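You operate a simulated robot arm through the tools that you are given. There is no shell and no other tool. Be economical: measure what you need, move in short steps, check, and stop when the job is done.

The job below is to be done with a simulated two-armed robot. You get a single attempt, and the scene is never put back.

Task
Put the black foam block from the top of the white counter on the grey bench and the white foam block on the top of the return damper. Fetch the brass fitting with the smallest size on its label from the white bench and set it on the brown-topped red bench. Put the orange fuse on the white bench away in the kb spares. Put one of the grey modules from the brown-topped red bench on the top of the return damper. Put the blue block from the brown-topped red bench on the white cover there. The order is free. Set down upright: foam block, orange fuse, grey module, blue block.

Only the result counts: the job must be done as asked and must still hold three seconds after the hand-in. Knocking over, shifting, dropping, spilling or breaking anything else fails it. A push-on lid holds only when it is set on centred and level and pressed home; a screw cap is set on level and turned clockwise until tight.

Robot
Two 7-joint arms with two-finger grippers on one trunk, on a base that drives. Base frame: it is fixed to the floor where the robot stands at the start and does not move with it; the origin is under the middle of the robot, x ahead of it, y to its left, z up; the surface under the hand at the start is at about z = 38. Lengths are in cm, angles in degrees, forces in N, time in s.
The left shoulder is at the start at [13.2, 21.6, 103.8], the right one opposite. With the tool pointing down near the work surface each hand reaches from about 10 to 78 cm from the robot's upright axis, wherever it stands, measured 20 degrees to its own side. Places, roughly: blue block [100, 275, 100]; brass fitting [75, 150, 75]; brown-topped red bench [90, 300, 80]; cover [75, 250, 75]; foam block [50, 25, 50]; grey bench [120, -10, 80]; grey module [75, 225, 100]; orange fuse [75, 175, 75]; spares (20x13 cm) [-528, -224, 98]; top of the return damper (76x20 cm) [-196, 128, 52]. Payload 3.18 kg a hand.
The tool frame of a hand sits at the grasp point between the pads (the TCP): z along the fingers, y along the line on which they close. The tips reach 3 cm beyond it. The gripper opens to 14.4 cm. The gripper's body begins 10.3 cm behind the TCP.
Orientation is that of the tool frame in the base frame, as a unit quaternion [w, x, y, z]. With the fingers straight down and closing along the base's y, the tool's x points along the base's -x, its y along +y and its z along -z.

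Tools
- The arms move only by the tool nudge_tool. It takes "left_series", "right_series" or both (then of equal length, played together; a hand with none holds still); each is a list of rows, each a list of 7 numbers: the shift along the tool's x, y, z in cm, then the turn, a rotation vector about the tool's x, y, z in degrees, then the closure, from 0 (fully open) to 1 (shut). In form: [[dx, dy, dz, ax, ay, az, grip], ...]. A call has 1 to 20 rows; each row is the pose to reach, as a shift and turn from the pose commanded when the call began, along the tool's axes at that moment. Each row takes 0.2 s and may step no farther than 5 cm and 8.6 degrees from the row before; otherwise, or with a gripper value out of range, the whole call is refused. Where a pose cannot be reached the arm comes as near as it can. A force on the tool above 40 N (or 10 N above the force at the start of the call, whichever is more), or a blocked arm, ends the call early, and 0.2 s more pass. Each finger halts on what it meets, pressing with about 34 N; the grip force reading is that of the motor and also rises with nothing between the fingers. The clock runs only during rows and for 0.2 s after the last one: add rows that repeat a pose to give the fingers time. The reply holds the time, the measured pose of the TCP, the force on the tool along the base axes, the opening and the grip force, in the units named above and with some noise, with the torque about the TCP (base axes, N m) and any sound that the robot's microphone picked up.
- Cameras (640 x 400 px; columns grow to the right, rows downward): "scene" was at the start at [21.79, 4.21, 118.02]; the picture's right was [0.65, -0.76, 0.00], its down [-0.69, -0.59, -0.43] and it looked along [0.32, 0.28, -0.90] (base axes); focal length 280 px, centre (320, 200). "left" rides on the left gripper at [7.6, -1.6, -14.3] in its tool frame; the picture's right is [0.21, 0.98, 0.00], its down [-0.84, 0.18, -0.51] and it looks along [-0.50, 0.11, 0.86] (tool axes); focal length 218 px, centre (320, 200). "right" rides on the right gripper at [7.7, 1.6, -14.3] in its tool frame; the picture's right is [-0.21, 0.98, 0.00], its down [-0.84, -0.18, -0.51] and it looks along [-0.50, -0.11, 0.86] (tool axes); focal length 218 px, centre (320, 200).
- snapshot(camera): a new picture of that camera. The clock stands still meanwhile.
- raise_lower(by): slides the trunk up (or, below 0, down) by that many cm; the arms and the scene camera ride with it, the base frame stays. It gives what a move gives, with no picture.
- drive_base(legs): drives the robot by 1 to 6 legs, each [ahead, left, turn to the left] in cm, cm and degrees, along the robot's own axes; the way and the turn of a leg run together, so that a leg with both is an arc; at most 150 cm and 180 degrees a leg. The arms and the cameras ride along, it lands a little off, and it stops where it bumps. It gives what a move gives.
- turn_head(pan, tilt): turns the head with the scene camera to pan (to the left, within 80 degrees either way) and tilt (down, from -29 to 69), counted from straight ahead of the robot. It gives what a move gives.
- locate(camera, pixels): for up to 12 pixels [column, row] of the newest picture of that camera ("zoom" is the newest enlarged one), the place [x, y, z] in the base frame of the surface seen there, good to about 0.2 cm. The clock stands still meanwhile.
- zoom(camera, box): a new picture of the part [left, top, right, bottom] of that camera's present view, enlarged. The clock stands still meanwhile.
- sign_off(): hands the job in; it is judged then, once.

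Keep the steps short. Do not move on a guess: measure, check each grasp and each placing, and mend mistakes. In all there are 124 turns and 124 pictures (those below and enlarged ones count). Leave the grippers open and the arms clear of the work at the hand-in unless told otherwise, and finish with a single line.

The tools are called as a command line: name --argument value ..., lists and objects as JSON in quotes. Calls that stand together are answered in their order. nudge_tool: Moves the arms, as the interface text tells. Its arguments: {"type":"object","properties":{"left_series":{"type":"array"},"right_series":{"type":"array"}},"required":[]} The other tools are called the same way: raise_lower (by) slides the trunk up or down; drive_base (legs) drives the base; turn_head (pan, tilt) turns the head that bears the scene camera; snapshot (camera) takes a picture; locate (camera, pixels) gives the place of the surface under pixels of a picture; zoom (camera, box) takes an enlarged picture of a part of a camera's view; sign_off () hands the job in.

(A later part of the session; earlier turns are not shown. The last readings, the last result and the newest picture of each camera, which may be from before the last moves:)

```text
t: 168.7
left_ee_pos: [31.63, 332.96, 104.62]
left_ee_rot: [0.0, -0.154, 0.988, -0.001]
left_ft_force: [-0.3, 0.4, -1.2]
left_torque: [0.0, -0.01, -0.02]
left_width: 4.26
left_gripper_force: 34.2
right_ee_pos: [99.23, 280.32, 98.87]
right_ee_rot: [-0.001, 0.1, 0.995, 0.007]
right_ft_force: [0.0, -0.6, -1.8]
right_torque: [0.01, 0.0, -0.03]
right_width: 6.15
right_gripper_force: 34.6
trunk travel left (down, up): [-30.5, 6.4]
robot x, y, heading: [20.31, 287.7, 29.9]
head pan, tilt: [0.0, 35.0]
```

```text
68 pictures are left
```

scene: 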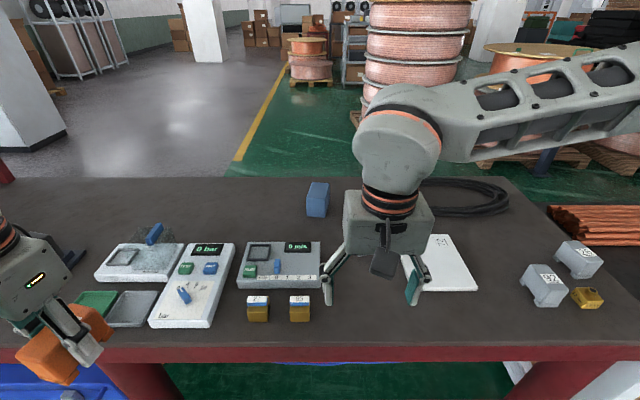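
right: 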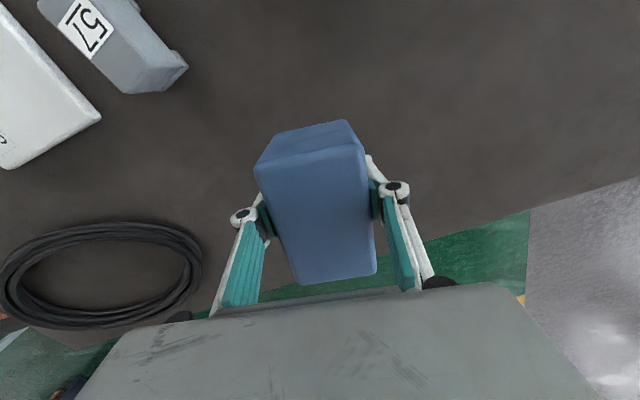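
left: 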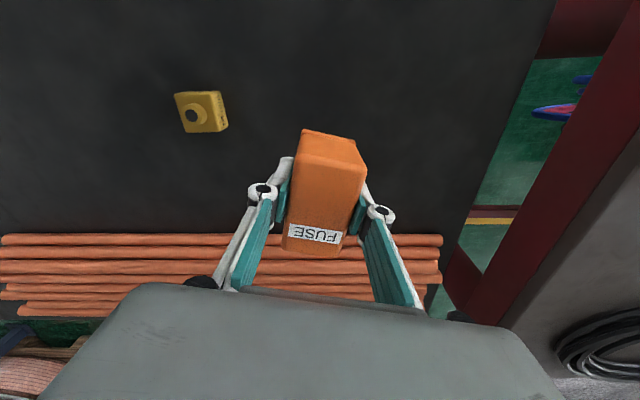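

Held. I'll raise 3, turn the base right 30, then measure the cover.

nudge_tool --right_series '[[1, 0, -2, 0, 0, 0, 1], [2, 0, -4, 0, 0, 0, 1]]'

drive_base --legs '[[0, 0, -30]]'

turn_head --pan -30 --tilt 40

snapshot --camera "scene"

snapshot --camera "right"

```text
t: 169.3
left_ee_pos: [31.66, 333.03, 104.61]
left_ee_rot: [0.0, -0.155, 0.988, -0.001]
left_ft_force: [-0.9, 0.4, -1.4]
left_torque: [-0.01, 0.01, 0.02]
left_width: 4.31
left_gripper_force: 33.8
right_ee_pos: [97.18, 280.68, 102.92]
right_ee_rot: [-0.001, 0.1, 0.995, 0.006]
right_ft_force: [0.5, 0.0, -2.3]
right_torque: [-0.02, 0.0, 0.01]
right_width: 6.11
right_gripper_force: 34.5
trunk travel left (down, up): [-30.5, 6.4]
robot x, y, heading: [20.04, 287.69, 29.4]
head pan, tilt: [0.0, 35.0]
```

```text
t: 171.2
left_ee_pos: [52.84, 321.02, 104.72]
left_ee_rot: [-0.002, 0.107, 0.994, -0.001]
left_ft_force: [0.4, 0.6, -1.5]
left_torque: [-0.01, 0.0, 0.02]
left_width: 4.28
left_gripper_force: 34.5
right_ee_pos: [83.36, 242.91, 102.84]
right_ee_rot: [0.0, 0.355, 0.935, 0.007]
right_ft_force: [0.2, 0.0, -1.1]
right_torque: [0.01, 0.0, 0.01]
right_width: 6.14
right_gripper_force: 33.9
trunk travel left (down, up): [-30.5, 6.4]
robot x, y, heading: [20.18, 287.8, -0.2]
head pan, tilt: [0.0, 35.0]
```

```text
t: 172.2
left_ee_pos: [52.94, 320.97, 104.77]
left_ee_rot: [-0.002, 0.107, 0.994, 0.0]
left_ft_force: [0.0, -0.8, -1.3]
left_torque: [0.0, -0.02, 0.01]
left_width: 4.29
left_gripper_force: 33.9
right_ee_pos: [83.31, 242.82, 102.78]
right_ee_rot: [0.0, 0.354, 0.935, 0.006]
right_ft_force: [-0.2, 0.4, -2.1]
right_torque: [0.01, -0.01, 0.0]
right_width: 6.09
right_gripper_force: 33.8
trunk travel left (down, up): [-30.5, 6.4]
robot x, y, heading: [19.97, 287.58, -0.4]
head pan, tilt: [-30.0, 40.0]
```

```text
67 pictures are left
```

scene: 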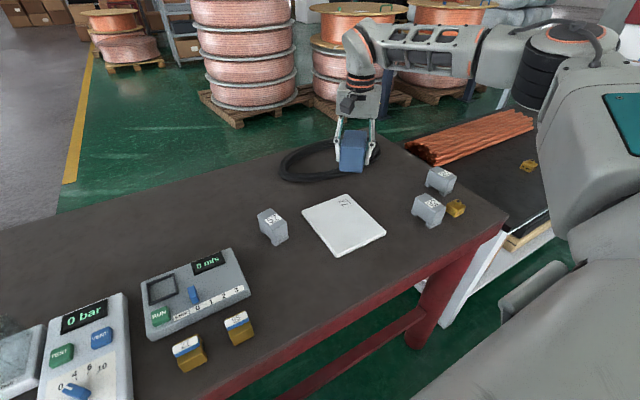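

```text
66 pictures are left
```

right: 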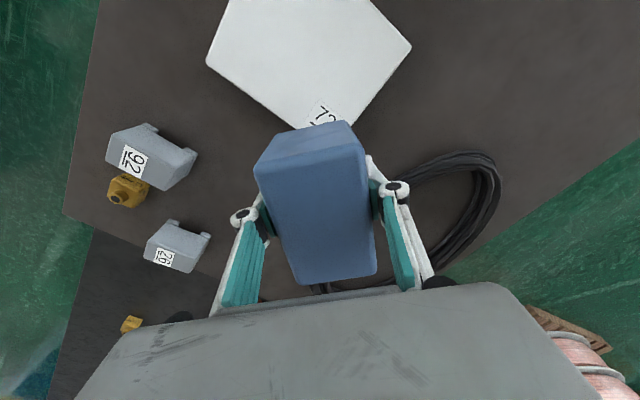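

locate --camera "scene" --pixels '[[305, 211], [350, 197], [383, 235], [337, 253], [344, 225], [272, 215], [287, 235]]'

```text
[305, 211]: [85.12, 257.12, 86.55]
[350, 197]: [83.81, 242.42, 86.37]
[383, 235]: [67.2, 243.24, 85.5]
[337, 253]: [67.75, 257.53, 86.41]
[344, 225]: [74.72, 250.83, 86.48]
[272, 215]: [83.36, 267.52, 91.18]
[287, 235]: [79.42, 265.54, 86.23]
```

The cover's centre is at [76, 250] with its top at 86.45. I'll move there, squaring the block's yaw.

nudge_tool --right_series '[[1.7, 0.1, 0, 0, 0, -7, 1], [3.4, 0.2, 0, 0, 0, -14, 1], [5.1, 0.3, 0, 0, 0, -21, 1], [6.8, 0.4, 0, 0, 0, -28, 1], [8.6, 0.5, 0, 0, 0, -35, 1], [10.3, 0.6, 0, 0, 0, -41, 1], [10.3, 0.6, 0, 0, 0, -41, 1]]'

snapshot --camera "right"

```text
t: 173.8
left_ee_pos: [52.84, 321.07, 104.77]
left_ee_rot: [-0.001, 0.107, 0.994, -0.002]
left_ft_force: [-0.3, 0.0, -1.7]
left_torque: [0.0, -0.02, 0.0]
left_width: 4.31
left_gripper_force: 33.7
right_ee_pos: [76.02, 250.2, 102.94]
right_ee_rot: [0.003, 0.003, 1.0, 0.005]
right_ft_force: [-0.1, 0.3, -1.6]
right_torque: [0.02, 0.04, 0.02]
right_width: 6.12
right_gripper_force: 34.3
trunk travel left (down, up): [-30.5, 6.4]
robot x, y, heading: [20.27, 287.82, -0.4]
head pan, tilt: [-30.0, 40.0]
```

```text
65 pictures are left
```

right: 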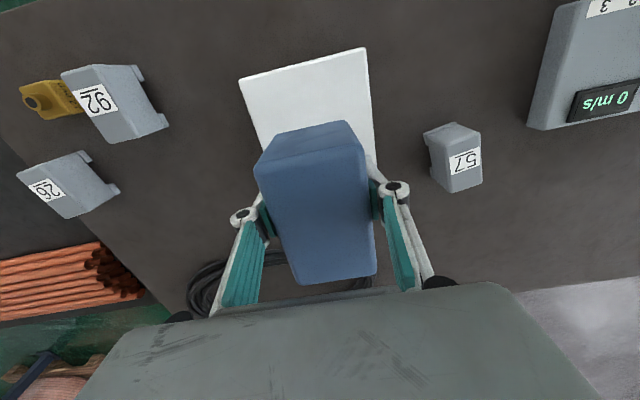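

nudge_tool --right_series '[[0, 0, 4.5, 0, 0, 0, 1], [0, 0, 9, 0, 0, 0, 1], [0, 0, 11.6, 0, 0, 0, 1], [0, 0, 12.1, 0, 0, 0, 1], [0, 0, 12.3, 0, 0, 0, 1], [0, 0, 12.4, 0, 0, 0, 1]]'

```text
t: 175.2
left_ee_pos: [52.8, 321.07, 104.8]
left_ee_rot: [-0.001, 0.107, 0.994, 0.0]
left_ft_force: [0.5, -0.3, -1.0]
left_torque: [-0.01, -0.02, 0.01]
left_width: 4.26
left_gripper_force: 34.0
right_ee_pos: [75.98, 250.31, 90.62]
right_ee_rot: [0.004, 0.005, 1.0, 0.007]
right_ft_force: [-0.2, -0.6, 4.4]
right_torque: [0.2, 0.33, 0.04]
right_width: 6.12
right_gripper_force: 33.9
trunk travel left (down, up): [-30.5, 6.4]
robot x, y, heading: [19.74, 287.79, -0.7]
head pan, tilt: [-30.0, 40.0]
```

Contact is about 6 N. I'll open a bit, rise, and check.

nudge_tool --right_series '[[0, 0, 0.1, 0, 0, 0, 1], [0, 0, 0.1, 0, 0, 0, 0.4], [0, 0, 0.1, 0, 0, 0, 0.4], [0, 0, -4, 0, 0, 0, 0.4], [0, 0, -8.5, 0, 0, 0, 0.4], [0, 0, -13, 0, 0, 0, 0.4]]'

snapshot --camera "right"

```text
t: 176.6
left_ee_pos: [52.83, 321.08, 104.75]
left_ee_rot: [-0.002, 0.107, 0.994, -0.001]
left_ft_force: [0.2, 0.6, -1.7]
left_torque: [-0.05, -0.02, 0.02]
left_width: 4.26
left_gripper_force: 33.9
right_ee_pos: [75.98, 250.4, 103.55]
right_ee_rot: [0.002, 0.004, 1.0, 0.005]
right_ft_force: [-0.9, -0.4, -0.3]
right_torque: [-0.04, -0.01, 0.0]
right_width: 8.64
right_gripper_force: 0.1
trunk travel left (down, up): [-30.5, 6.4]
robot x, y, heading: [19.89, 287.57, -0.3]
head pan, tilt: [-30.0, 40.0]
```

```text
64 pictures are left
```

right: 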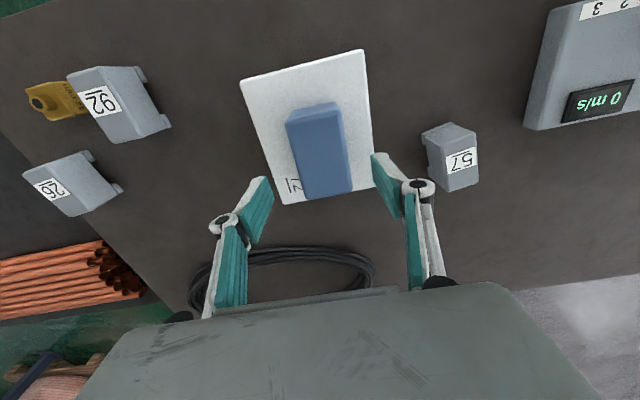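

The blue block sits on the cover. Next is module 57, the nearest grey one, so I'll measure it.

zoom --camera "right" --box '[400, 110, 496, 200]'

zoom --camera "scene" --box '[240, 195, 304, 255]'

```text
4.44 times, centred on (448, 155) of right
```

zoom: 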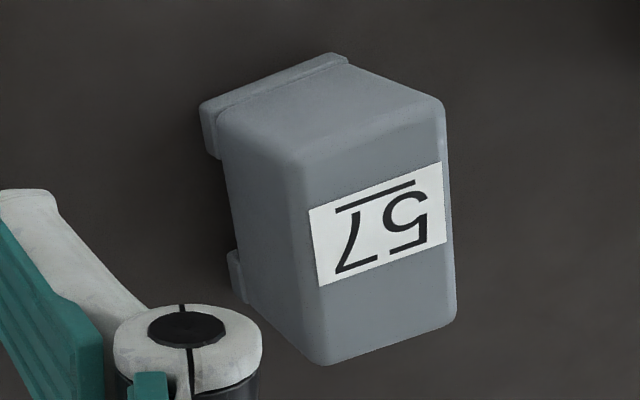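

```text
6.67 times, centred on (272, 225) of scene
```

zoom: 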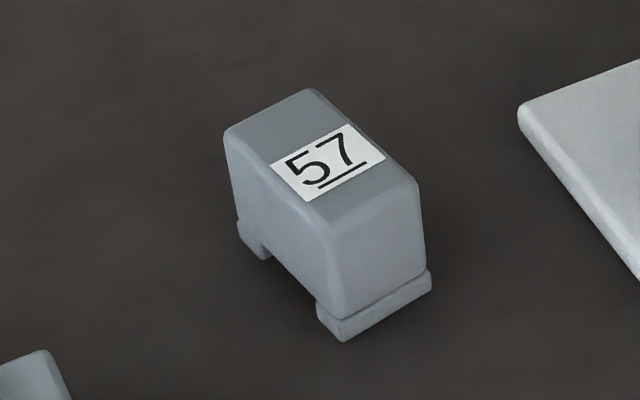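

locate --camera "zoom" --pixels '[[230, 140], [308, 94], [412, 185], [332, 228], [320, 160], [340, 280], [425, 270], [345, 320]]'

```text
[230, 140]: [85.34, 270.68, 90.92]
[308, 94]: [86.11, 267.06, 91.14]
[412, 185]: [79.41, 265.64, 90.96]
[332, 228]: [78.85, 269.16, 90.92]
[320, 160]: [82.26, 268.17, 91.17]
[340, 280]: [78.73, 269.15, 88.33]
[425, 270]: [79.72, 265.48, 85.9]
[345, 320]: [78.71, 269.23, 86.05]
```

Module 57 is centred at [82.4, 268.2], turned +12.5°, top at 91.1. I'll move above it.

nudge_tool --right_series '[[-1.6, 4.4, 0, 0, 0, -3, 0.4], [-3.2, 8.9, 0, 0, 0, -6, 0.4], [-4.8, 13.3, 0, 0, 0, -9, 0.4], [-6.4, 17.8, 0, 0, 0, -12.8, 0.4], [-6.4, 17.8, 4, 0, 0, -12.8, 0.4], [-6.4, 17.8, 6, 0, 0, -12.8, 0.4], [-6.4, 17.8, 6, 0, 0, -12.8, 0.4]]'

snapshot --camera "right"

```text
t: 178.2
left_ee_pos: [52.86, 321.11, 104.74]
left_ee_rot: [0.0, 0.108, 0.994, 0.0]
left_ft_force: [-0.2, 0.5, -1.6]
left_torque: [0.0, -0.01, 0.0]
left_width: 4.27
left_gripper_force: 34.5
right_ee_pos: [82.54, 268.04, 97.7]
right_ee_rot: [0.004, -0.107, 0.994, 0.005]
right_ft_force: [-0.8, -0.2, -0.5]
right_torque: [0.0, 0.01, 0.0]
right_width: 8.65
right_gripper_force: 0.0
right hand out of reach, approached as far as the arm can: row 4
trunk travel left (down, up): [-30.5, 6.4]
robot x, y, heading: [20.44, 287.15, -0.8]
head pan, tilt: [-30.0, 40.0]
```

```text
61 pictures are left
```

right: 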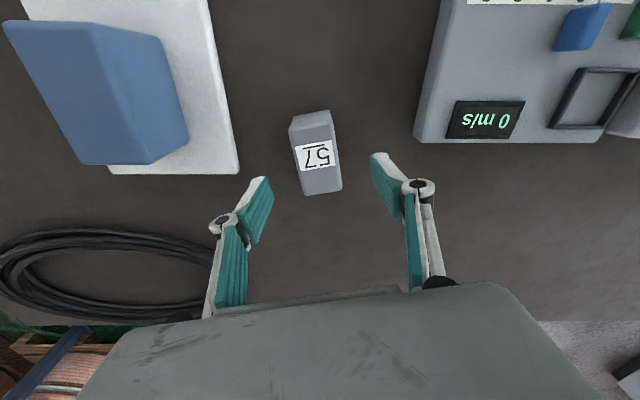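

nudge_tool --right_series '[[0, 0.1, 4.5, 0, 0, 0, 0.4], [0, 0.1, 8, 0, 0, 0, 0.4], [0, 0.1, 9.2, 0, 0, 0, 0.4], [0, 0.1, 9.2, 0, 0, 0, 0.7], [0, 0.1, 9.2, 0, 0, 0, 1], [0, 0.1, 9.2, 0, 0, 0, 1], [0, 0, 5, 0, 0, 0, 1], [0, 0, 1, 0, 0, 0, 1], [0, 0, -3, 0, 0, 0, 1]]'

snapshot --camera "right"

```text
t: 180.2
left_ee_pos: [52.79, 320.98, 104.6]
left_ee_rot: [-0.001, 0.107, 0.994, -0.001]
left_ft_force: [0.1, -0.9, -1.2]
left_torque: [0.02, -0.01, 0.02]
left_width: 4.3
left_gripper_force: 34.3
right_ee_pos: [82.58, 267.92, 100.78]
right_ee_rot: [0.003, -0.106, 0.994, 0.005]
right_ft_force: [0.7, -0.5, -0.7]
right_torque: [0.01, 0.01, -0.02]
right_width: 4.29
right_gripper_force: 34.4
trunk travel left (down, up): [-30.5, 6.4]
robot x, y, heading: [19.97, 287.74, -0.5]
head pan, tilt: [-30.0, 40.0]
```

```text
60 pictures are left
```

right: 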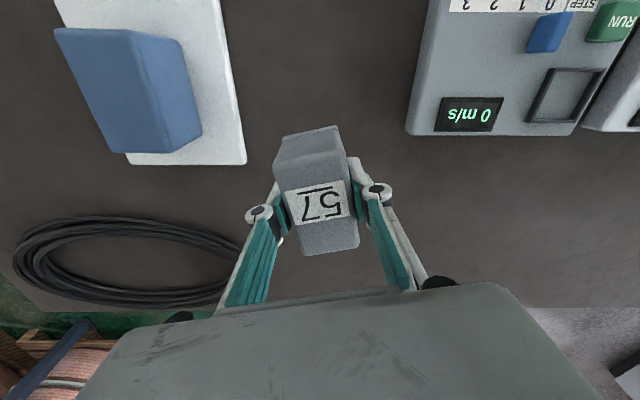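

Held (width 4.3). I'll retract the right hand and drive the known clear route back to the damper.

nudge_tool --right_series '[[4, 0, -1, 0, 0, 0, 1], [8, 0, -2, 0, 0, 0, 1], [12, 0, -2, 0, 0, 0, 1], [16, 0, -2, 0, 0, 0, 1], [18, 0, -2, 0, 0, 0, 1]]' --left_series '[[0, 0, 0, 0, 0, 0, 1], [0, 0, 0, 0, 0, 0, 1], [0, 0, 0, 0, 0, 0, 1], [0, 0, 0, 0, 0, 0, 1], [0, 0, 0, 0, 0, 0, 1]]'

drive_base --legs '[[-20, 0, 0], [0, -150, 0], [0, -140, 0], [-150, 0, 0], [-118, 0, 0], [0, 110, 0]]'

turn_head --pan 0 --tilt 45

snapshot --camera "scene"

```text
t: 181.4
left_ee_pos: [52.76, 321.03, 104.65]
left_ee_rot: [0.0, 0.107, 0.994, -0.001]
left_ft_force: [0.5, 0.6, -0.9]
left_torque: [0.01, 0.02, 0.01]
left_width: 4.31
left_gripper_force: 34.0
right_ee_pos: [65.02, 264.04, 102.52]
right_ee_rot: [0.004, -0.106, 0.994, 0.004]
right_ft_force: [-0.1, -0.7, -0.3]
right_torque: [0.0, -0.02, 0.0]
right_width: 4.26
right_gripper_force: 33.9
trunk travel left (down, up): [-30.5, 6.4]
robot x, y, heading: [20.27, 287.52, -0.3]
head pan, tilt: [-30.0, 40.0]
```

```text
t: 230.1
left_ee_pos: [-237.33, 144.55, 104.71]
left_ee_rot: [0.0, 0.113, 0.994, -0.001]
left_ft_force: [-0.2, -0.1, -1.5]
left_torque: [-0.02, 0.05, 0.0]
left_width: 4.3
left_gripper_force: 34.4
right_ee_pos: [-225.93, 87.5, 102.71]
right_ee_rot: [0.004, -0.099, 0.995, 0.005]
right_ft_force: [-0.9, 0.9, -1.4]
right_torque: [0.01, -0.01, -0.02]
right_width: 4.31
right_gripper_force: 34.4
trunk travel left (down, up): [-30.5, 6.4]
robot x, y, heading: [-270.77, 111.71, -1.1]
head pan, tilt: [-30.0, 40.0]
```

```text
t: 231.0
left_ee_pos: [-237.36, 144.5, 104.61]
left_ee_rot: [-0.001, 0.113, 0.994, 0.0]
left_ft_force: [0.1, -1.2, -1.6]
left_torque: [-0.01, 0.02, 0.0]
left_width: 4.27
left_gripper_force: 33.8
right_ee_pos: [-225.97, 87.45, 102.53]
right_ee_rot: [0.004, -0.101, 0.995, 0.005]
right_ft_force: [0.3, -0.9, -1.2]
right_torque: [0.01, 0.01, 0.0]
right_width: 4.27
right_gripper_force: 34.9
trunk travel left (down, up): [-30.5, 6.4]
robot x, y, heading: [-270.43, 111.68, -0.9]
head pan, tilt: [0.0, 45.0]
```

```text
59 pictures are left
```

scene: 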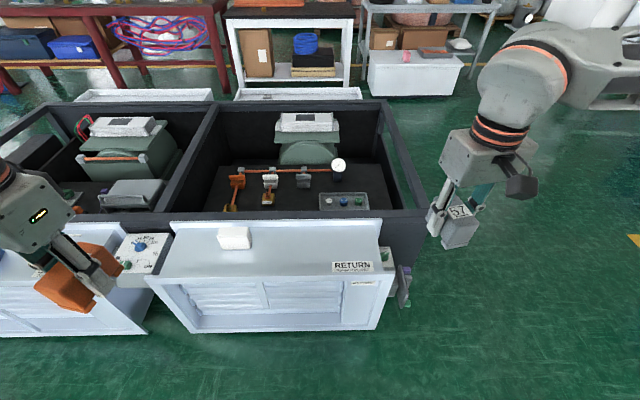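

I'll drive 14 closer and lower the trunk 30.

drive_base --legs '[[14, 0, 1]]'

raise_lower --by -28

```text
t: 232.3
left_ee_pos: [-224.1, 145.23, 104.62]
left_ee_rot: [-0.002, 0.105, 0.994, 0.0]
left_ft_force: [0.2, 0.4, -2.7]
left_torque: [0.02, 0.04, 0.0]
left_width: 4.27
left_gripper_force: 34.2
right_ee_pos: [-211.78, 88.2, 102.53]
right_ee_rot: [0.003, -0.109, 0.994, 0.005]
right_ft_force: [0.6, -0.7, -2.2]
right_torque: [-0.02, 0.06, 0.0]
right_width: 4.25
right_gripper_force: 33.8
trunk travel left (down, up): [-30.5, 6.4]
robot x, y, heading: [-257.52, 111.64, 0.0]
head pan, tilt: [0.0, 45.0]
```

```text
t: 235.2
left_ee_pos: [-229.61, 145.2, 62.5]
left_ee_rot: [-0.354, 0.098, 0.929, -0.037]
left_ft_force: [0.8, 0.2, -0.7]
left_torque: [-0.01, 0.0, -0.01]
left_width: 4.26
left_gripper_force: 33.9
right_ee_pos: [-212.03, 88.11, 73.27]
right_ee_rot: [-0.025, -0.11, 0.994, 0.009]
right_ft_force: [-0.5, 0.1, -1.7]
right_torque: [-0.02, 0.02, -0.02]
right_width: 4.28
right_gripper_force: 33.8
trunk travel left (down, up): [-2.5, 34.4]
robot x, y, heading: [-256.6, 111.62, -0.1]
head pan, tilt: [0.0, 45.0]
```

The left hand got tilted as the trunk came down (possibly its elbow against the robot's own body). Let me look.

snapshot --camera "scene"

snapshot --camera "left"

```text
58 pictures are left
```

scene: 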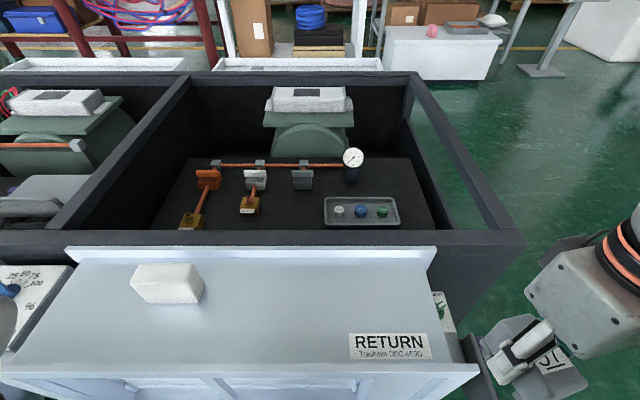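

```text
57 pictures are left
```

left: 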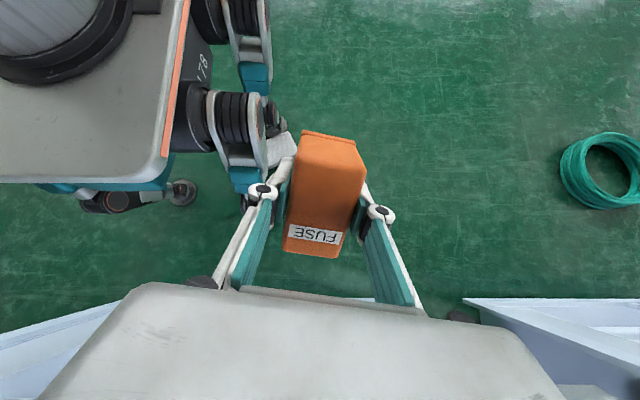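

raise_lower --by 12

```text
t: 236.7
left_ee_pos: [-229.46, 145.13, 74.44]
left_ee_rot: [-0.357, 0.097, 0.928, -0.038]
left_ft_force: [-0.3, -0.2, -0.3]
left_torque: [0.01, 0.03, 0.01]
left_width: 4.28
left_gripper_force: 34.8
right_ee_pos: [-212.07, 88.22, 84.86]
right_ee_rot: [-0.027, -0.109, 0.994, 0.008]
right_ft_force: [-0.5, -0.3, -1.1]
right_torque: [-0.03, 0.02, -0.02]
right_width: 4.28
right_gripper_force: 34.1
trunk travel left (down, up): [-14.5, 22.4]
robot x, y, heading: [-257.08, 111.51, 0.1]
head pan, tilt: [0.0, 45.0]
```

I'll rotate the left hand back upright (−42° about its y), moving forward and up meanwhile.

nudge_tool --left_series '[[0, 0, -2, 0, -6, 0, 1], [0, 0, -4, 0, -12, 0, 1], [0, 0, -6, 0, -18, 0, 1], [0, 0, -8, 0, -24, 0, 1], [-0.3, 0, -10, 0, -30, 0, 1], [-0.6, 0, -11.3, 0, -36, 0, 1], [-0.6, 0, -11.3, 0, -41.8, 0, 1], [-0.6, 0, -11.3, 0, -41.8, 0, 1]]'

snapshot --camera "left"

```text
t: 238.4
left_ee_pos: [-219.08, 145.84, 82.73]
left_ee_rot: [0.0, 0.078, 0.994, -0.071]
left_ft_force: [0.0, -0.5, -0.7]
left_torque: [-0.01, 0.02, -0.01]
left_width: 4.31
left_gripper_force: 34.4
left hand out of reach, approached as far as the arm can: row 6, 7, 8
right_ee_pos: [-212.02, 88.24, 85.04]
right_ee_rot: [-0.026, -0.108, 0.994, 0.008]
right_ft_force: [0.1, 0.3, -2.1]
right_torque: [0.0, 0.02, -0.03]
right_width: 4.28
right_gripper_force: 34.2
trunk travel left (down, up): [-14.5, 22.4]
robot x, y, heading: [-256.71, 111.75, 0.3]
head pan, tilt: [0.0, 45.0]
```

```text
56 pictures are left
```

left: 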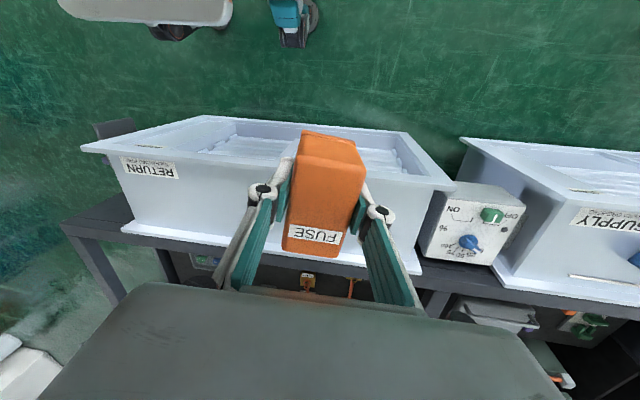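

The fuse is nearly upright again and still firmly held. Now I'll move the right hand with the module over [−194, 113].

nudge_tool --right_series '[[-3.3, 2.9, 0, 0, -0.4, 1.8, 1], [-6.5, 5.8, 0, 0, -0.8, 3.6, 1], [-9.8, 8.7, 0, 0, -1.2, 5.4, 1], [-13.1, 11.7, 0, 0, -1.7, 7.2, 1], [-16.4, 14.6, 0, 0, -2.1, 9, 1], [-19.6, 17.5, 0, 0, -2.6, 10.8, 1], [-22.9, 20.4, 0, 0, -3, 12.4, 1], [-22.9, 20.4, 0, 0, -3, 12.4, 1]]'

```text
t: 240.2
left_ee_pos: [-219.14, 145.84, 82.66]
left_ee_rot: [-0.002, 0.077, 0.995, -0.07]
left_ft_force: [-0.6, 0.0, -0.6]
left_torque: [0.02, 0.03, 0.0]
left_width: 4.3
left_gripper_force: 33.9
right_ee_pos: [-194.23, 113.01, 84.52]
right_ee_rot: [0.0, -0.001, 1.0, 0.008]
right_ft_force: [-0.7, 0.3, -1.8]
right_torque: [0.01, 0.0, -0.01]
right_width: 4.28
right_gripper_force: 34.5
trunk travel left (down, up): [-14.5, 22.4]
robot x, y, heading: [-256.96, 111.24, 0.2]
head pan, tilt: [0.0, 45.0]
```

Level and on target. I'll lower 27 and check.

nudge_tool --right_series '[[0, 0, 4.7, 0, 0, 0, 1], [0, 0, 9.4, 0, 0, 0, 1], [0, 0, 14.1, 0, 0, 0, 1], [0, 0, 18.8, 0, 0, 0, 1], [0, 0, 23.5, 0, 0, 0, 1], [0, 0, 27, 0, 0, 0, 1], [0, 0, 27, 0, 0, 0, 1]]'

snapshot --camera "right"

snapshot --camera "scene"

```text
t: 241.8
left_ee_pos: [-219.11, 145.84, 82.77]
left_ee_rot: [-0.001, 0.077, 0.994, -0.071]
left_ft_force: [-0.9, 0.3, -1.9]
left_torque: [0.0, -0.03, 0.03]
left_width: 4.29
left_gripper_force: 34.4
right_ee_pos: [-194.17, 113.53, 57.57]
right_ee_rot: [0.0, -0.002, 1.0, 0.009]
right_ft_force: [0.3, 0.0, -1.2]
right_torque: [-0.04, -0.02, 0.04]
right_width: 4.27
right_gripper_force: 34.0
trunk travel left (down, up): [-14.5, 22.4]
robot x, y, heading: [-256.95, 111.92, 0.2]
head pan, tilt: [0.0, 45.0]
```

```text
55 pictures are left
```

right: 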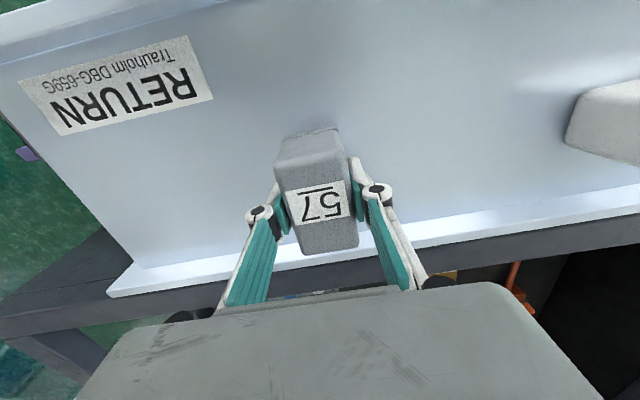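

```text
54 pictures are left
```

scene: 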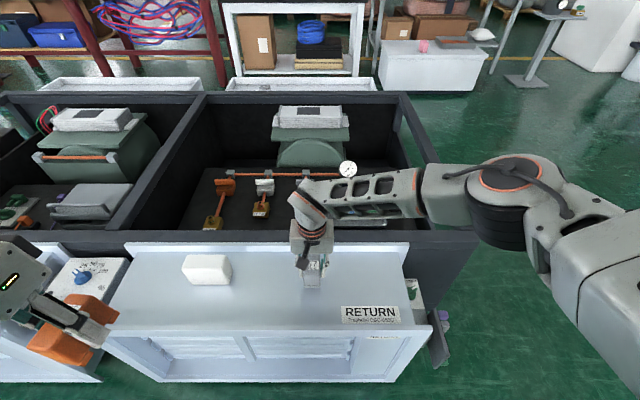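

nudge_tool --right_series '[[0, 0, 1.8, 0, 0, 0, 1], [0, 0, 2.4, 0, 0, 0, 1], [0, 0, 2.7, 0, 0, 0, 1], [0, 0, 2.9, 0, 0, 0, 1]]'

```text
t: 242.8
left_ee_pos: [-219.21, 145.77, 82.78]
left_ee_rot: [0.0, 0.079, 0.994, -0.07]
left_ft_force: [-0.1, 0.0, -1.5]
left_torque: [0.0, 0.01, -0.02]
left_width: 4.29
left_gripper_force: 34.0
right_ee_pos: [-194.11, 113.54, 54.79]
right_ee_rot: [0.001, 0.0, 1.0, 0.008]
right_ft_force: [-2.9, -1.5, 6.9]
right_torque: [-0.18, -0.21, -0.08]
right_width: 4.28
right_gripper_force: 34.2
trunk travel left (down, up): [-14.5, 22.4]
robot x, y, heading: [-256.87, 111.33, -0.1]
head pan, tilt: [0.0, 45.0]
```

Contact is about 8 N. I'll release and rise.

nudge_tool --right_series '[[0, 0, 0, 0, 0, 0, 1], [0, 0, 0, 0, 0, 0, 0.5], [0, 0, 0, 0, 0, 0, 0.5], [0, 0, -4, 0, 0, 0, 0.5], [0, 0, -8.5, 0, 0, 0, 0.5], [0, 0, -13, 0, 0, 0, 0.5], [0, 0, -17.5, 0, 0, 0, 0.5], [0, 0, -22, 0, 0, 0, 0.5], [2, 0, -26, 0, 0, 0, 0.5], [6, 0, -28, 0, 0, 0, 0.5], [10, 0, -29, 0, 0, 0, 0.5], [14, -3, -29, 0, 0, 0, 0.5], [17, -6, -29, 0, 0, 0, 0.5]]'

snapshot --camera "scene"

```text
t: 245.7
left_ee_pos: [-219.15, 145.82, 82.73]
left_ee_rot: [-0.001, 0.077, 0.995, -0.07]
left_ft_force: [0.1, 0.6, -1.0]
left_torque: [0.03, 0.01, 0.04]
left_width: 4.31
left_gripper_force: 34.4
right_ee_pos: [-211.27, 107.05, 83.6]
right_ee_rot: [0.0, -0.001, 1.0, 0.009]
right_ft_force: [-0.3, -0.7, 0.1]
right_torque: [0.04, -0.02, -0.02]
right_width: 7.21
right_gripper_force: 0.0
trunk travel left (down, up): [-14.5, 22.4]
robot x, y, heading: [-257.04, 111.43, -0.4]
head pan, tilt: [0.0, 45.0]
```

```text
53 pictures are left
```

scene: 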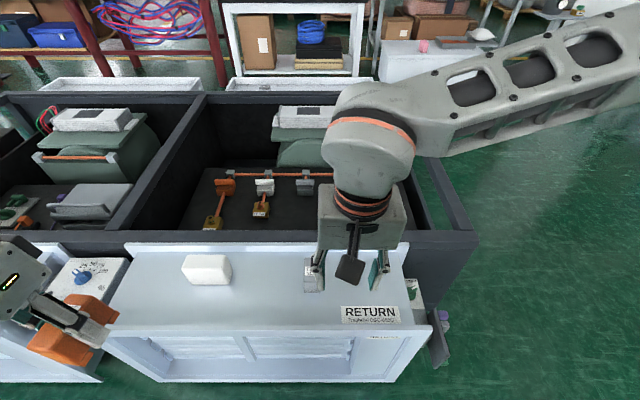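

The module stands on the damper. Next come the spares at [−528, −224, 98]. I'll back off, raise the trunk, turn right 110 and look.

drive_base --legs '[[-30, 0, 0], [0, 0, -110]]'

raise_lower --by 14

turn_head --pan -20 --tilt 15

snapshot --camera "scene"

```text
t: 252.3
left_ee_pos: [-268.56, 63.91, 82.67]
left_ee_rot: [-0.059, 0.863, 0.5, -0.039]
left_ft_force: [-0.4, -0.9, -1.6]
left_torque: [0.0, -0.05, 0.06]
left_width: 4.3
left_gripper_force: 33.9
right_ee_pos: [-307.85, 70.33, 83.54]
right_ee_rot: [0.006, 0.823, 0.568, 0.004]
right_ft_force: [-0.2, -0.8, 0.1]
right_torque: [0.01, -0.01, 0.03]
right_width: 7.23
right_gripper_force: 0.0
trunk travel left (down, up): [-14.5, 22.4]
robot x, y, heading: [-286.96, 111.4, -111.0]
head pan, tilt: [0.0, 45.0]
```

```text
t: 254.0
left_ee_pos: [-268.6, 63.87, 96.72]
left_ee_rot: [-0.059, 0.863, 0.5, -0.04]
left_ft_force: [0.3, -0.2, -1.2]
left_torque: [0.0, -0.01, 0.0]
left_width: 4.26
left_gripper_force: 34.0
right_ee_pos: [-307.77, 70.27, 97.36]
right_ee_rot: [0.006, 0.823, 0.568, 0.005]
right_ft_force: [0.5, -0.7, 0.2]
right_torque: [0.0, -0.01, -0.02]
right_width: 7.19
right_gripper_force: 0.2
trunk travel left (down, up): [-28.5, 8.4]
robot x, y, heading: [-287.02, 111.5, -110.9]
head pan, tilt: [0.0, 45.0]
```

```text
t: 255.0
left_ee_pos: [-268.66, 63.85, 96.79]
left_ee_rot: [-0.059, 0.863, 0.5, -0.039]
left_ft_force: [-0.6, -0.2, -1.3]
left_torque: [0.01, 0.01, 0.02]
left_width: 4.3
left_gripper_force: 33.8
right_ee_pos: [-307.74, 70.3, 97.52]
right_ee_rot: [0.006, 0.823, 0.568, 0.004]
right_ft_force: [-0.7, 0.5, 0.4]
right_torque: [0.03, 0.01, 0.01]
right_width: 7.19
right_gripper_force: 0.1
trunk travel left (down, up): [-28.5, 8.4]
robot x, y, heading: [-287.02, 111.75, -111.0]
head pan, tilt: [-20.0, 15.0]
```

```text
52 pictures are left
```

scene: 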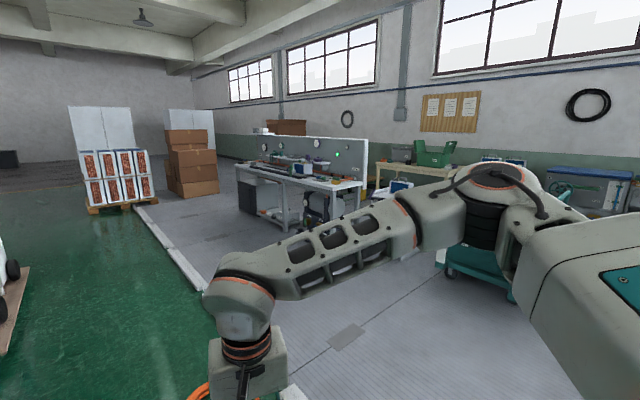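

locate --camera "scene" --pixels '[[300, 175], [280, 165], [340, 185], [240, 170], [150, 215], [175, 250], [205, 290], [160, 220], [290, 390], [350, 335], [300, 250], [410, 160]]'

zoom --camera "scene" --box '[220, 120, 380, 240]'

zoom --camera "scene" --box '[120, 190, 360, 390]'

```text
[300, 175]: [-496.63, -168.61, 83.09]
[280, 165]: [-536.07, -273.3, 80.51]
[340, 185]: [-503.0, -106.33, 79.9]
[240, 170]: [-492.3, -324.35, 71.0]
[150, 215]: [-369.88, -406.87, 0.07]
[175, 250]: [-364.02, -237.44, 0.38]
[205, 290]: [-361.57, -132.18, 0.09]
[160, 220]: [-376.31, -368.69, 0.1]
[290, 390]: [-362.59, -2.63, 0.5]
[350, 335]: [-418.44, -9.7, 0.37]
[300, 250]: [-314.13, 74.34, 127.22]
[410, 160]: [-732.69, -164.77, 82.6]
```

```text
3.33 times, centred on (300, 180) of scene
```

zoom: 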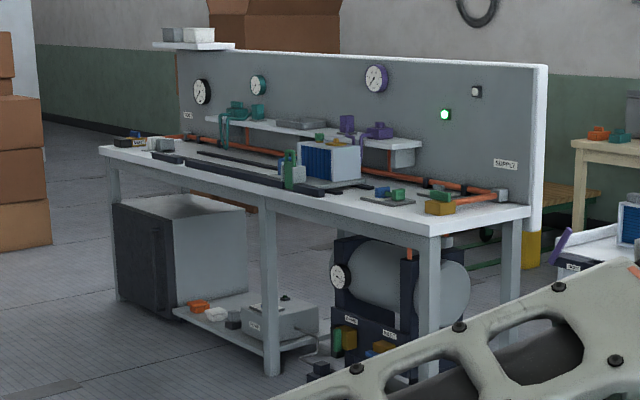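

```text
2.00 times, centred on (240, 290) of scene
```

zoom: 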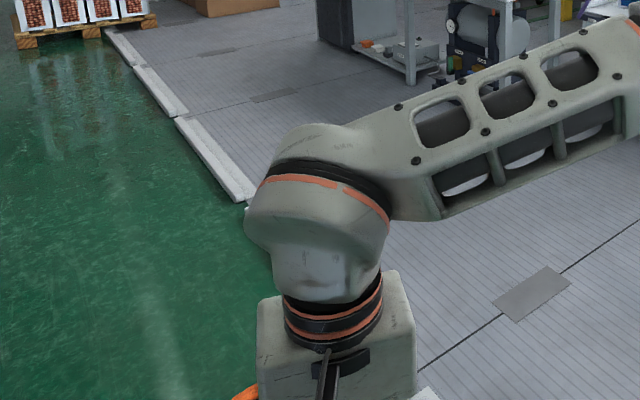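

The bench with shelf stands at x≈−490, y −330 to −100. I'll turn to face −x and look at the strip I have to cross.

drive_base --legs '[[0, 0, -69]]'

turn_head --pan 20 --tilt 35

snapshot --camera "scene"

```text
t: 258.4
left_ee_pos: [-325.21, 77.45, 96.73]
left_ee_rot: [-0.071, 0.994, -0.081, 0.002]
left_ft_force: [0.1, 1.7, -0.6]
left_torque: [-0.02, 0.01, 0.01]
left_width: 4.29
left_gripper_force: 34.1
right_ee_pos: [-333.13, 116.22, 97.33]
right_ee_rot: [0.008, 1.0, -0.002, -0.001]
right_ft_force: [0.3, 0.6, 0.0]
right_torque: [-0.01, 0.01, 0.02]
right_width: 7.19
right_gripper_force: 0.0
trunk travel left (down, up): [-28.5, 8.4]
robot x, y, heading: [-287.34, 111.2, 179.5]
head pan, tilt: [-20.0, 15.0]
```

```text
t: 259.5
left_ee_pos: [-325.29, 77.39, 96.66]
left_ee_rot: [-0.071, 0.994, -0.08, 0.002]
left_ft_force: [0.0, 0.5, -1.3]
left_torque: [0.01, 0.01, -0.02]
left_width: 4.29
left_gripper_force: 34.1
right_ee_pos: [-333.02, 116.18, 97.49]
right_ee_rot: [0.007, 1.0, -0.002, 0.001]
right_ft_force: [0.3, 0.3, 0.2]
right_torque: [-0.02, 0.01, -0.01]
right_width: 7.2
right_gripper_force: 0.1
trunk travel left (down, up): [-28.5, 8.4]
robot x, y, heading: [-287.14, 111.54, 179.6]
head pan, tilt: [20.0, 35.0]
```

```text
49 pictures are left
```

scene: 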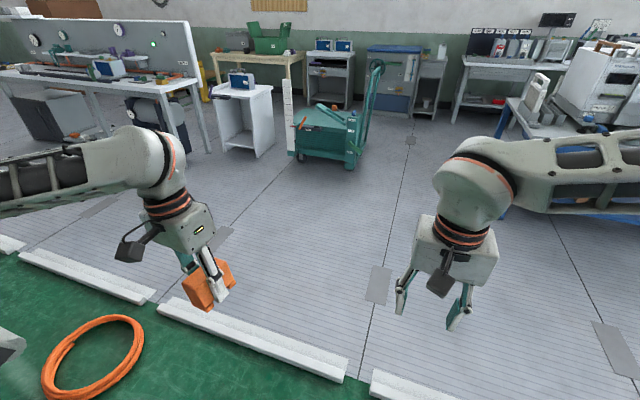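

locate --camera "scene" --pixels '[[90, 272], [145, 293], [165, 303], [250, 340], [345, 375], [375, 385], [20, 252], [22, 262], [90, 320], [200, 340], [10, 245], [250, 335]]'

zoom --camera "scene" --box '[0, 200, 400, 400]'

```text
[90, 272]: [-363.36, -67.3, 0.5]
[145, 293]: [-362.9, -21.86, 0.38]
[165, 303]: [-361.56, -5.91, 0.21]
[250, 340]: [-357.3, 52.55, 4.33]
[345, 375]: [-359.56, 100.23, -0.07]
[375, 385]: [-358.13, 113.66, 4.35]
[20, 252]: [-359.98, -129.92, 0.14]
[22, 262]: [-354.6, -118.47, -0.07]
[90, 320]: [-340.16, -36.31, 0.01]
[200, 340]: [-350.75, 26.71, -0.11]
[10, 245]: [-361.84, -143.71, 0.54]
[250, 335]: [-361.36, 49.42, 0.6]
```

```text
1.60 times, centred on (200, 300) of scene
```

zoom: 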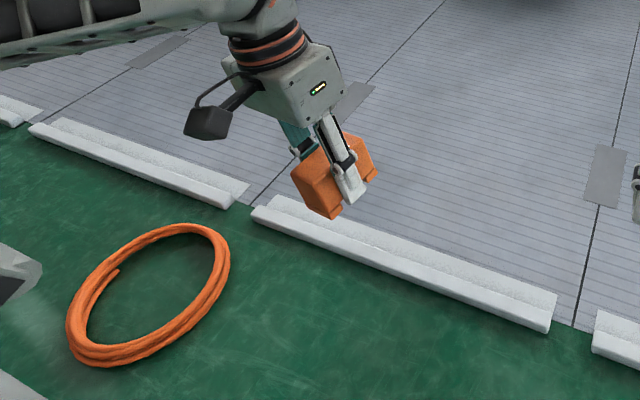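

The white bars are 4.3 cm kerbs with narrow gaps. I'll look along them both ways for a proper opening.

turn_head --pan -65 --tilt 20

snapshot --camera "scene"

turn_head --pan 65 --tilt 20

snapshot --camera "scene"

```text
t: 261.1
left_ee_pos: [-325.42, 77.36, 96.75]
left_ee_rot: [-0.07, 0.994, -0.081, 0.002]
left_ft_force: [-0.5, -1.4, -1.9]
left_torque: [-0.03, 0.01, 0.01]
left_width: 4.29
left_gripper_force: 33.7
right_ee_pos: [-332.96, 116.27, 97.35]
right_ee_rot: [0.008, 1.0, -0.002, 0.0]
right_ft_force: [-0.3, -0.7, 0.4]
right_torque: [0.02, -0.02, 0.01]
right_width: 7.2
right_gripper_force: 0.1
trunk travel left (down, up): [-28.5, 8.4]
robot x, y, heading: [-287.29, 111.33, 179.6]
head pan, tilt: [-65.0, 20.0]
```

```text
47 pictures are left
```

scene: 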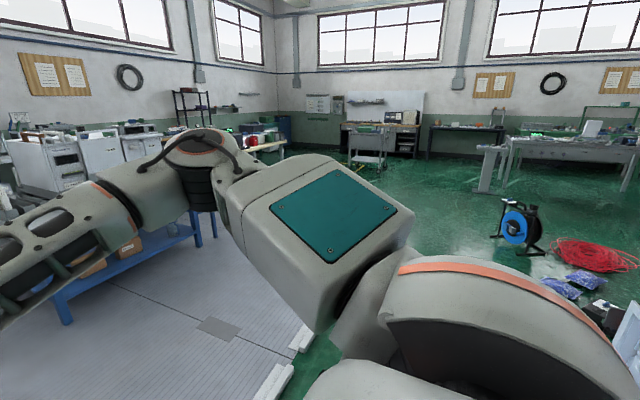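

```text
t: 263.2
left_ee_pos: [-325.24, 77.44, 96.56]
left_ee_rot: [-0.07, 0.994, -0.08, 0.002]
left_ft_force: [0.1, -0.3, -1.9]
left_torque: [0.02, 0.01, 0.02]
left_width: 4.28
left_gripper_force: 33.6
right_ee_pos: [-332.89, 116.26, 97.47]
right_ee_rot: [0.008, 1.0, -0.002, 0.0]
right_ft_force: [0.3, 0.0, 0.2]
right_torque: [-0.02, 0.0, 0.01]
right_width: 7.22
right_gripper_force: 0.1
trunk travel left (down, up): [-28.5, 8.4]
robot x, y, heading: [-287.43, 111.9, 179.6]
head pan, tilt: [65.0, 20.0]
```

```text
46 pictures are left
```

scene: 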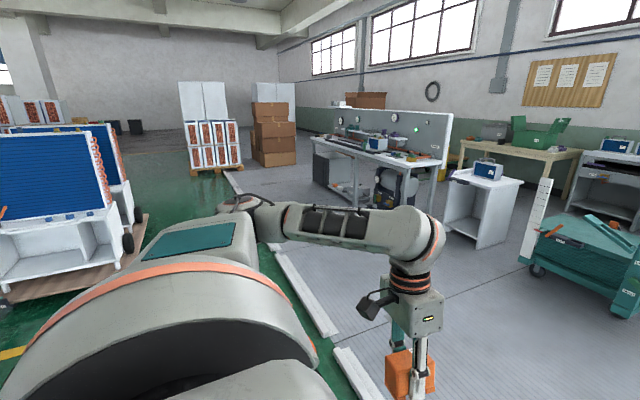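

zoom --camera "scene" --box '[170, 140, 350, 260]'

locate --camera "scene" --pixels '[[242, 192], [228, 172], [262, 225], [278, 250], [330, 330], [300, 290], [250, 205], [280, 167], [215, 170], [140, 225], [325, 185], [268, 240]]'

```text
3.33 times, centred on (260, 200) of scene
```

zoom: 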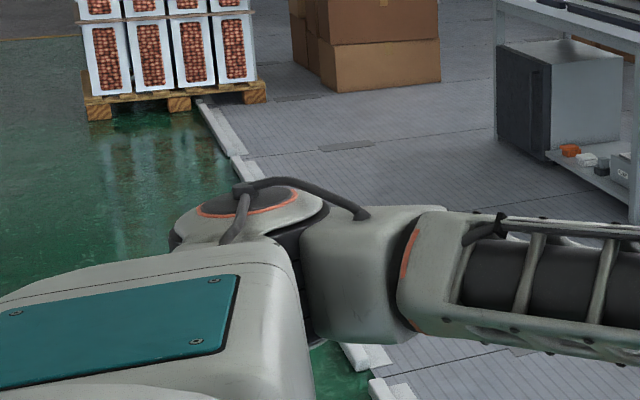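

```text
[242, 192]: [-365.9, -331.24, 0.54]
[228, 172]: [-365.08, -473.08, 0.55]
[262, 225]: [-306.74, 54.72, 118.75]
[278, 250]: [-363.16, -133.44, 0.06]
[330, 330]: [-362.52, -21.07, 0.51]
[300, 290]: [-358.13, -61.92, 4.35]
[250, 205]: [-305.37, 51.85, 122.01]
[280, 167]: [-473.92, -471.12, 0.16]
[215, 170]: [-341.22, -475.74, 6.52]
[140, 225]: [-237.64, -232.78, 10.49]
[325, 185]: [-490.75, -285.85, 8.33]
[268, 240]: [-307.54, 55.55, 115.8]
```

The kerb runs unbroken southwards. I'll check the north end by driving right 130.

drive_base --legs '[[0, -130, 0]]'

turn_head --pan -25 --tilt 25

snapshot --camera "scene"

```text
t: 274.8
left_ee_pos: [-324.25, 207.27, 96.62]
left_ee_rot: [-0.071, 0.994, -0.08, 0.001]
left_ft_force: [0.2, -0.8, -0.6]
left_torque: [0.01, -0.03, 0.0]
left_width: 4.3
left_gripper_force: 34.1
right_ee_pos: [-332.02, 245.97, 97.56]
right_ee_rot: [0.008, 1.0, -0.002, 0.0]
right_ft_force: [0.3, 0.5, -0.2]
right_torque: [0.0, -0.01, 0.03]
right_width: 7.2
right_gripper_force: 0.0
trunk travel left (down, up): [-28.5, 8.4]
robot x, y, heading: [-286.61, 241.37, 179.6]
head pan, tilt: [65.0, 20.0]
```

```text
t: 276.4
left_ee_pos: [-324.46, 207.25, 96.73]
left_ee_rot: [-0.071, 0.994, -0.081, 0.001]
left_ft_force: [-0.8, -0.3, -1.4]
left_torque: [0.01, -0.03, -0.02]
left_width: 4.31
left_gripper_force: 33.8
right_ee_pos: [-332.09, 246.13, 97.47]
right_ee_rot: [0.008, 1.0, -0.002, 0.0]
right_ft_force: [-0.2, 0.3, -0.2]
right_torque: [-0.01, 0.0, 0.0]
right_width: 7.21
right_gripper_force: 0.0
trunk travel left (down, up): [-28.5, 8.4]
robot x, y, heading: [-286.26, 241.08, 179.7]
head pan, tilt: [-25.0, 25.0]
```

```text
44 pictures are left
```

scene: 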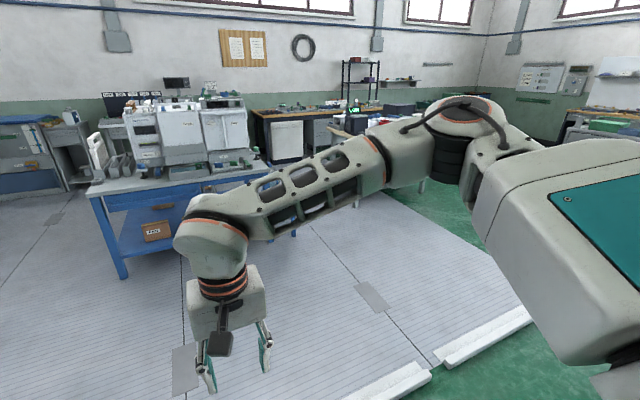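

locate --camera "scene" --pixels '[[400, 196], [440, 222], [480, 253], [515, 285], [528, 310], [440, 360], [405, 190], [350, 195], [270, 235], [300, 225], [125, 275], [360, 230]]'

zoom --camera "scene" --box '[360, 170, 560, 330]'

```text
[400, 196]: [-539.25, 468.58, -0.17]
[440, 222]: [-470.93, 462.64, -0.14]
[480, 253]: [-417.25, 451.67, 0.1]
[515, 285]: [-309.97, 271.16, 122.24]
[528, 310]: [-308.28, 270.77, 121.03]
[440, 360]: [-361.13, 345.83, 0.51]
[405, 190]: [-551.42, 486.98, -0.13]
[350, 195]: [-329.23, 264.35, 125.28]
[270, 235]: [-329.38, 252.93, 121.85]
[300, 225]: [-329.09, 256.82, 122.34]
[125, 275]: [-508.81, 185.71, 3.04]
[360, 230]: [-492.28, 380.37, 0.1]
```

```text
2.50 times, centred on (460, 250) of scene
```

zoom: 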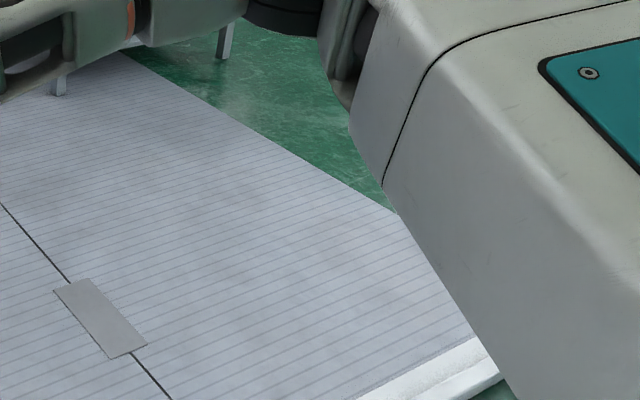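

The north edge (y≈457) has no kerb, so I'll enter there. First I'll check the lane north for the cable reel.

drive_base --legs '[[18, 0, 0], [0, 0, -90]]'

turn_head --pan 0 --tilt 30

snapshot --camera "scene"

```text
t: 281.8
left_ee_pos: [-338.64, 279.46, 96.67]
left_ee_rot: [0.049, -0.645, 0.761, -0.051]
left_ft_force: [0.7, 0.4, -1.7]
left_torque: [-0.02, -0.02, 0.0]
left_width: 4.3
left_gripper_force: 34.1
right_ee_pos: [-299.72, 287.26, 97.5]
right_ee_rot: [-0.006, -0.705, 0.709, 0.005]
right_ft_force: [-0.1, 0.2, 0.1]
right_torque: [0.0, 0.02, 0.03]
right_width: 7.21
right_gripper_force: 0.0
trunk travel left (down, up): [-28.5, 8.4]
robot x, y, heading: [-304.44, 241.32, 89.3]
head pan, tilt: [-25.0, 25.0]
```

```text
t: 282.6
left_ee_pos: [-338.6, 279.47, 96.62]
left_ee_rot: [0.049, -0.646, 0.76, -0.051]
left_ft_force: [-0.1, -0.3, -1.5]
left_torque: [0.02, -0.02, 0.0]
left_width: 4.26
left_gripper_force: 33.4
right_ee_pos: [-299.74, 287.28, 97.44]
right_ee_rot: [-0.005, -0.705, 0.709, 0.007]
right_ft_force: [0.3, -0.7, 0.3]
right_torque: [0.03, -0.01, -0.01]
right_width: 7.18
right_gripper_force: 0.1
trunk travel left (down, up): [-28.5, 8.4]
robot x, y, heading: [-304.46, 241.43, 89.5]
head pan, tilt: [0.0, 30.0]
```

```text
42 pictures are left
```

scene: 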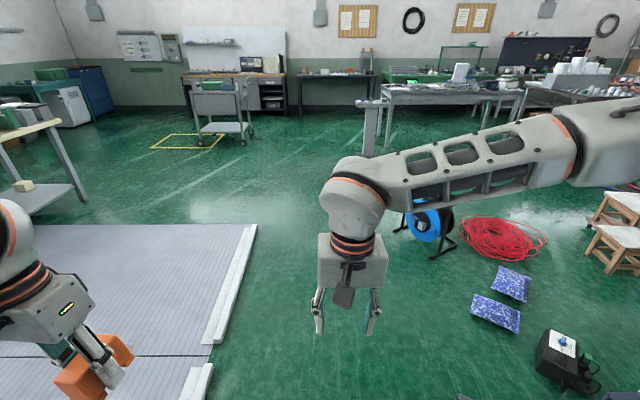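

locate --camera "scene" --pixels '[[80, 212], [15, 200], [402, 232], [150, 150], [240, 225], [200, 145], [60, 135]]'

```text
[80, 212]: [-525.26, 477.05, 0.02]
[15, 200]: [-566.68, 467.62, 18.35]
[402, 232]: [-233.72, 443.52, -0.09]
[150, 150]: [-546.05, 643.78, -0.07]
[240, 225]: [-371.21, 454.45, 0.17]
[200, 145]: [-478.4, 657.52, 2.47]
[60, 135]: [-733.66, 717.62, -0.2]
```

drive_base --legs '[[131, 0, 0], [131, 0, 0], [0, 122, 0], [0, 0, -179]]'

snapshot --camera "scene"

```text
t: 313.2
left_ee_pos: [-394.42, 464.66, 96.63]
left_ee_rot: [-0.051, 0.755, 0.651, -0.049]
left_ft_force: [-0.4, -0.3, -1.0]
left_torque: [0.02, 0.0, -0.02]
left_width: 4.31
left_gripper_force: 34.2
right_ee_pos: [-433.13, 456.28, 97.53]
right_ee_rot: [0.005, 0.704, 0.711, 0.005]
right_ft_force: [0.5, -0.1, 0.2]
right_torque: [-0.01, -0.01, 0.04]
right_width: 7.2
right_gripper_force: 0.0
trunk travel left (down, up): [-28.5, 8.4]
robot x, y, heading: [-429.14, 502.01, -89.6]
head pan, tilt: [0.0, 30.0]
```

```text
41 pictures are left
```

scene: 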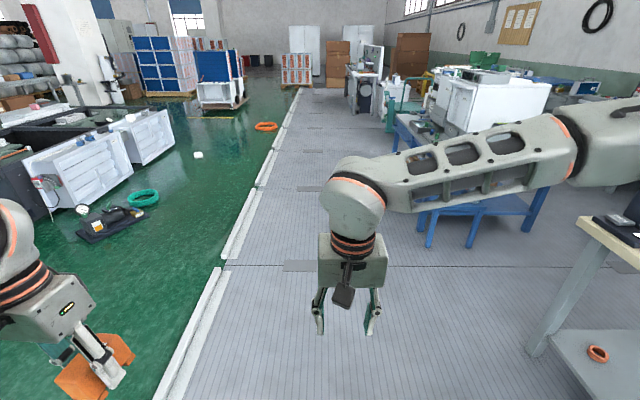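

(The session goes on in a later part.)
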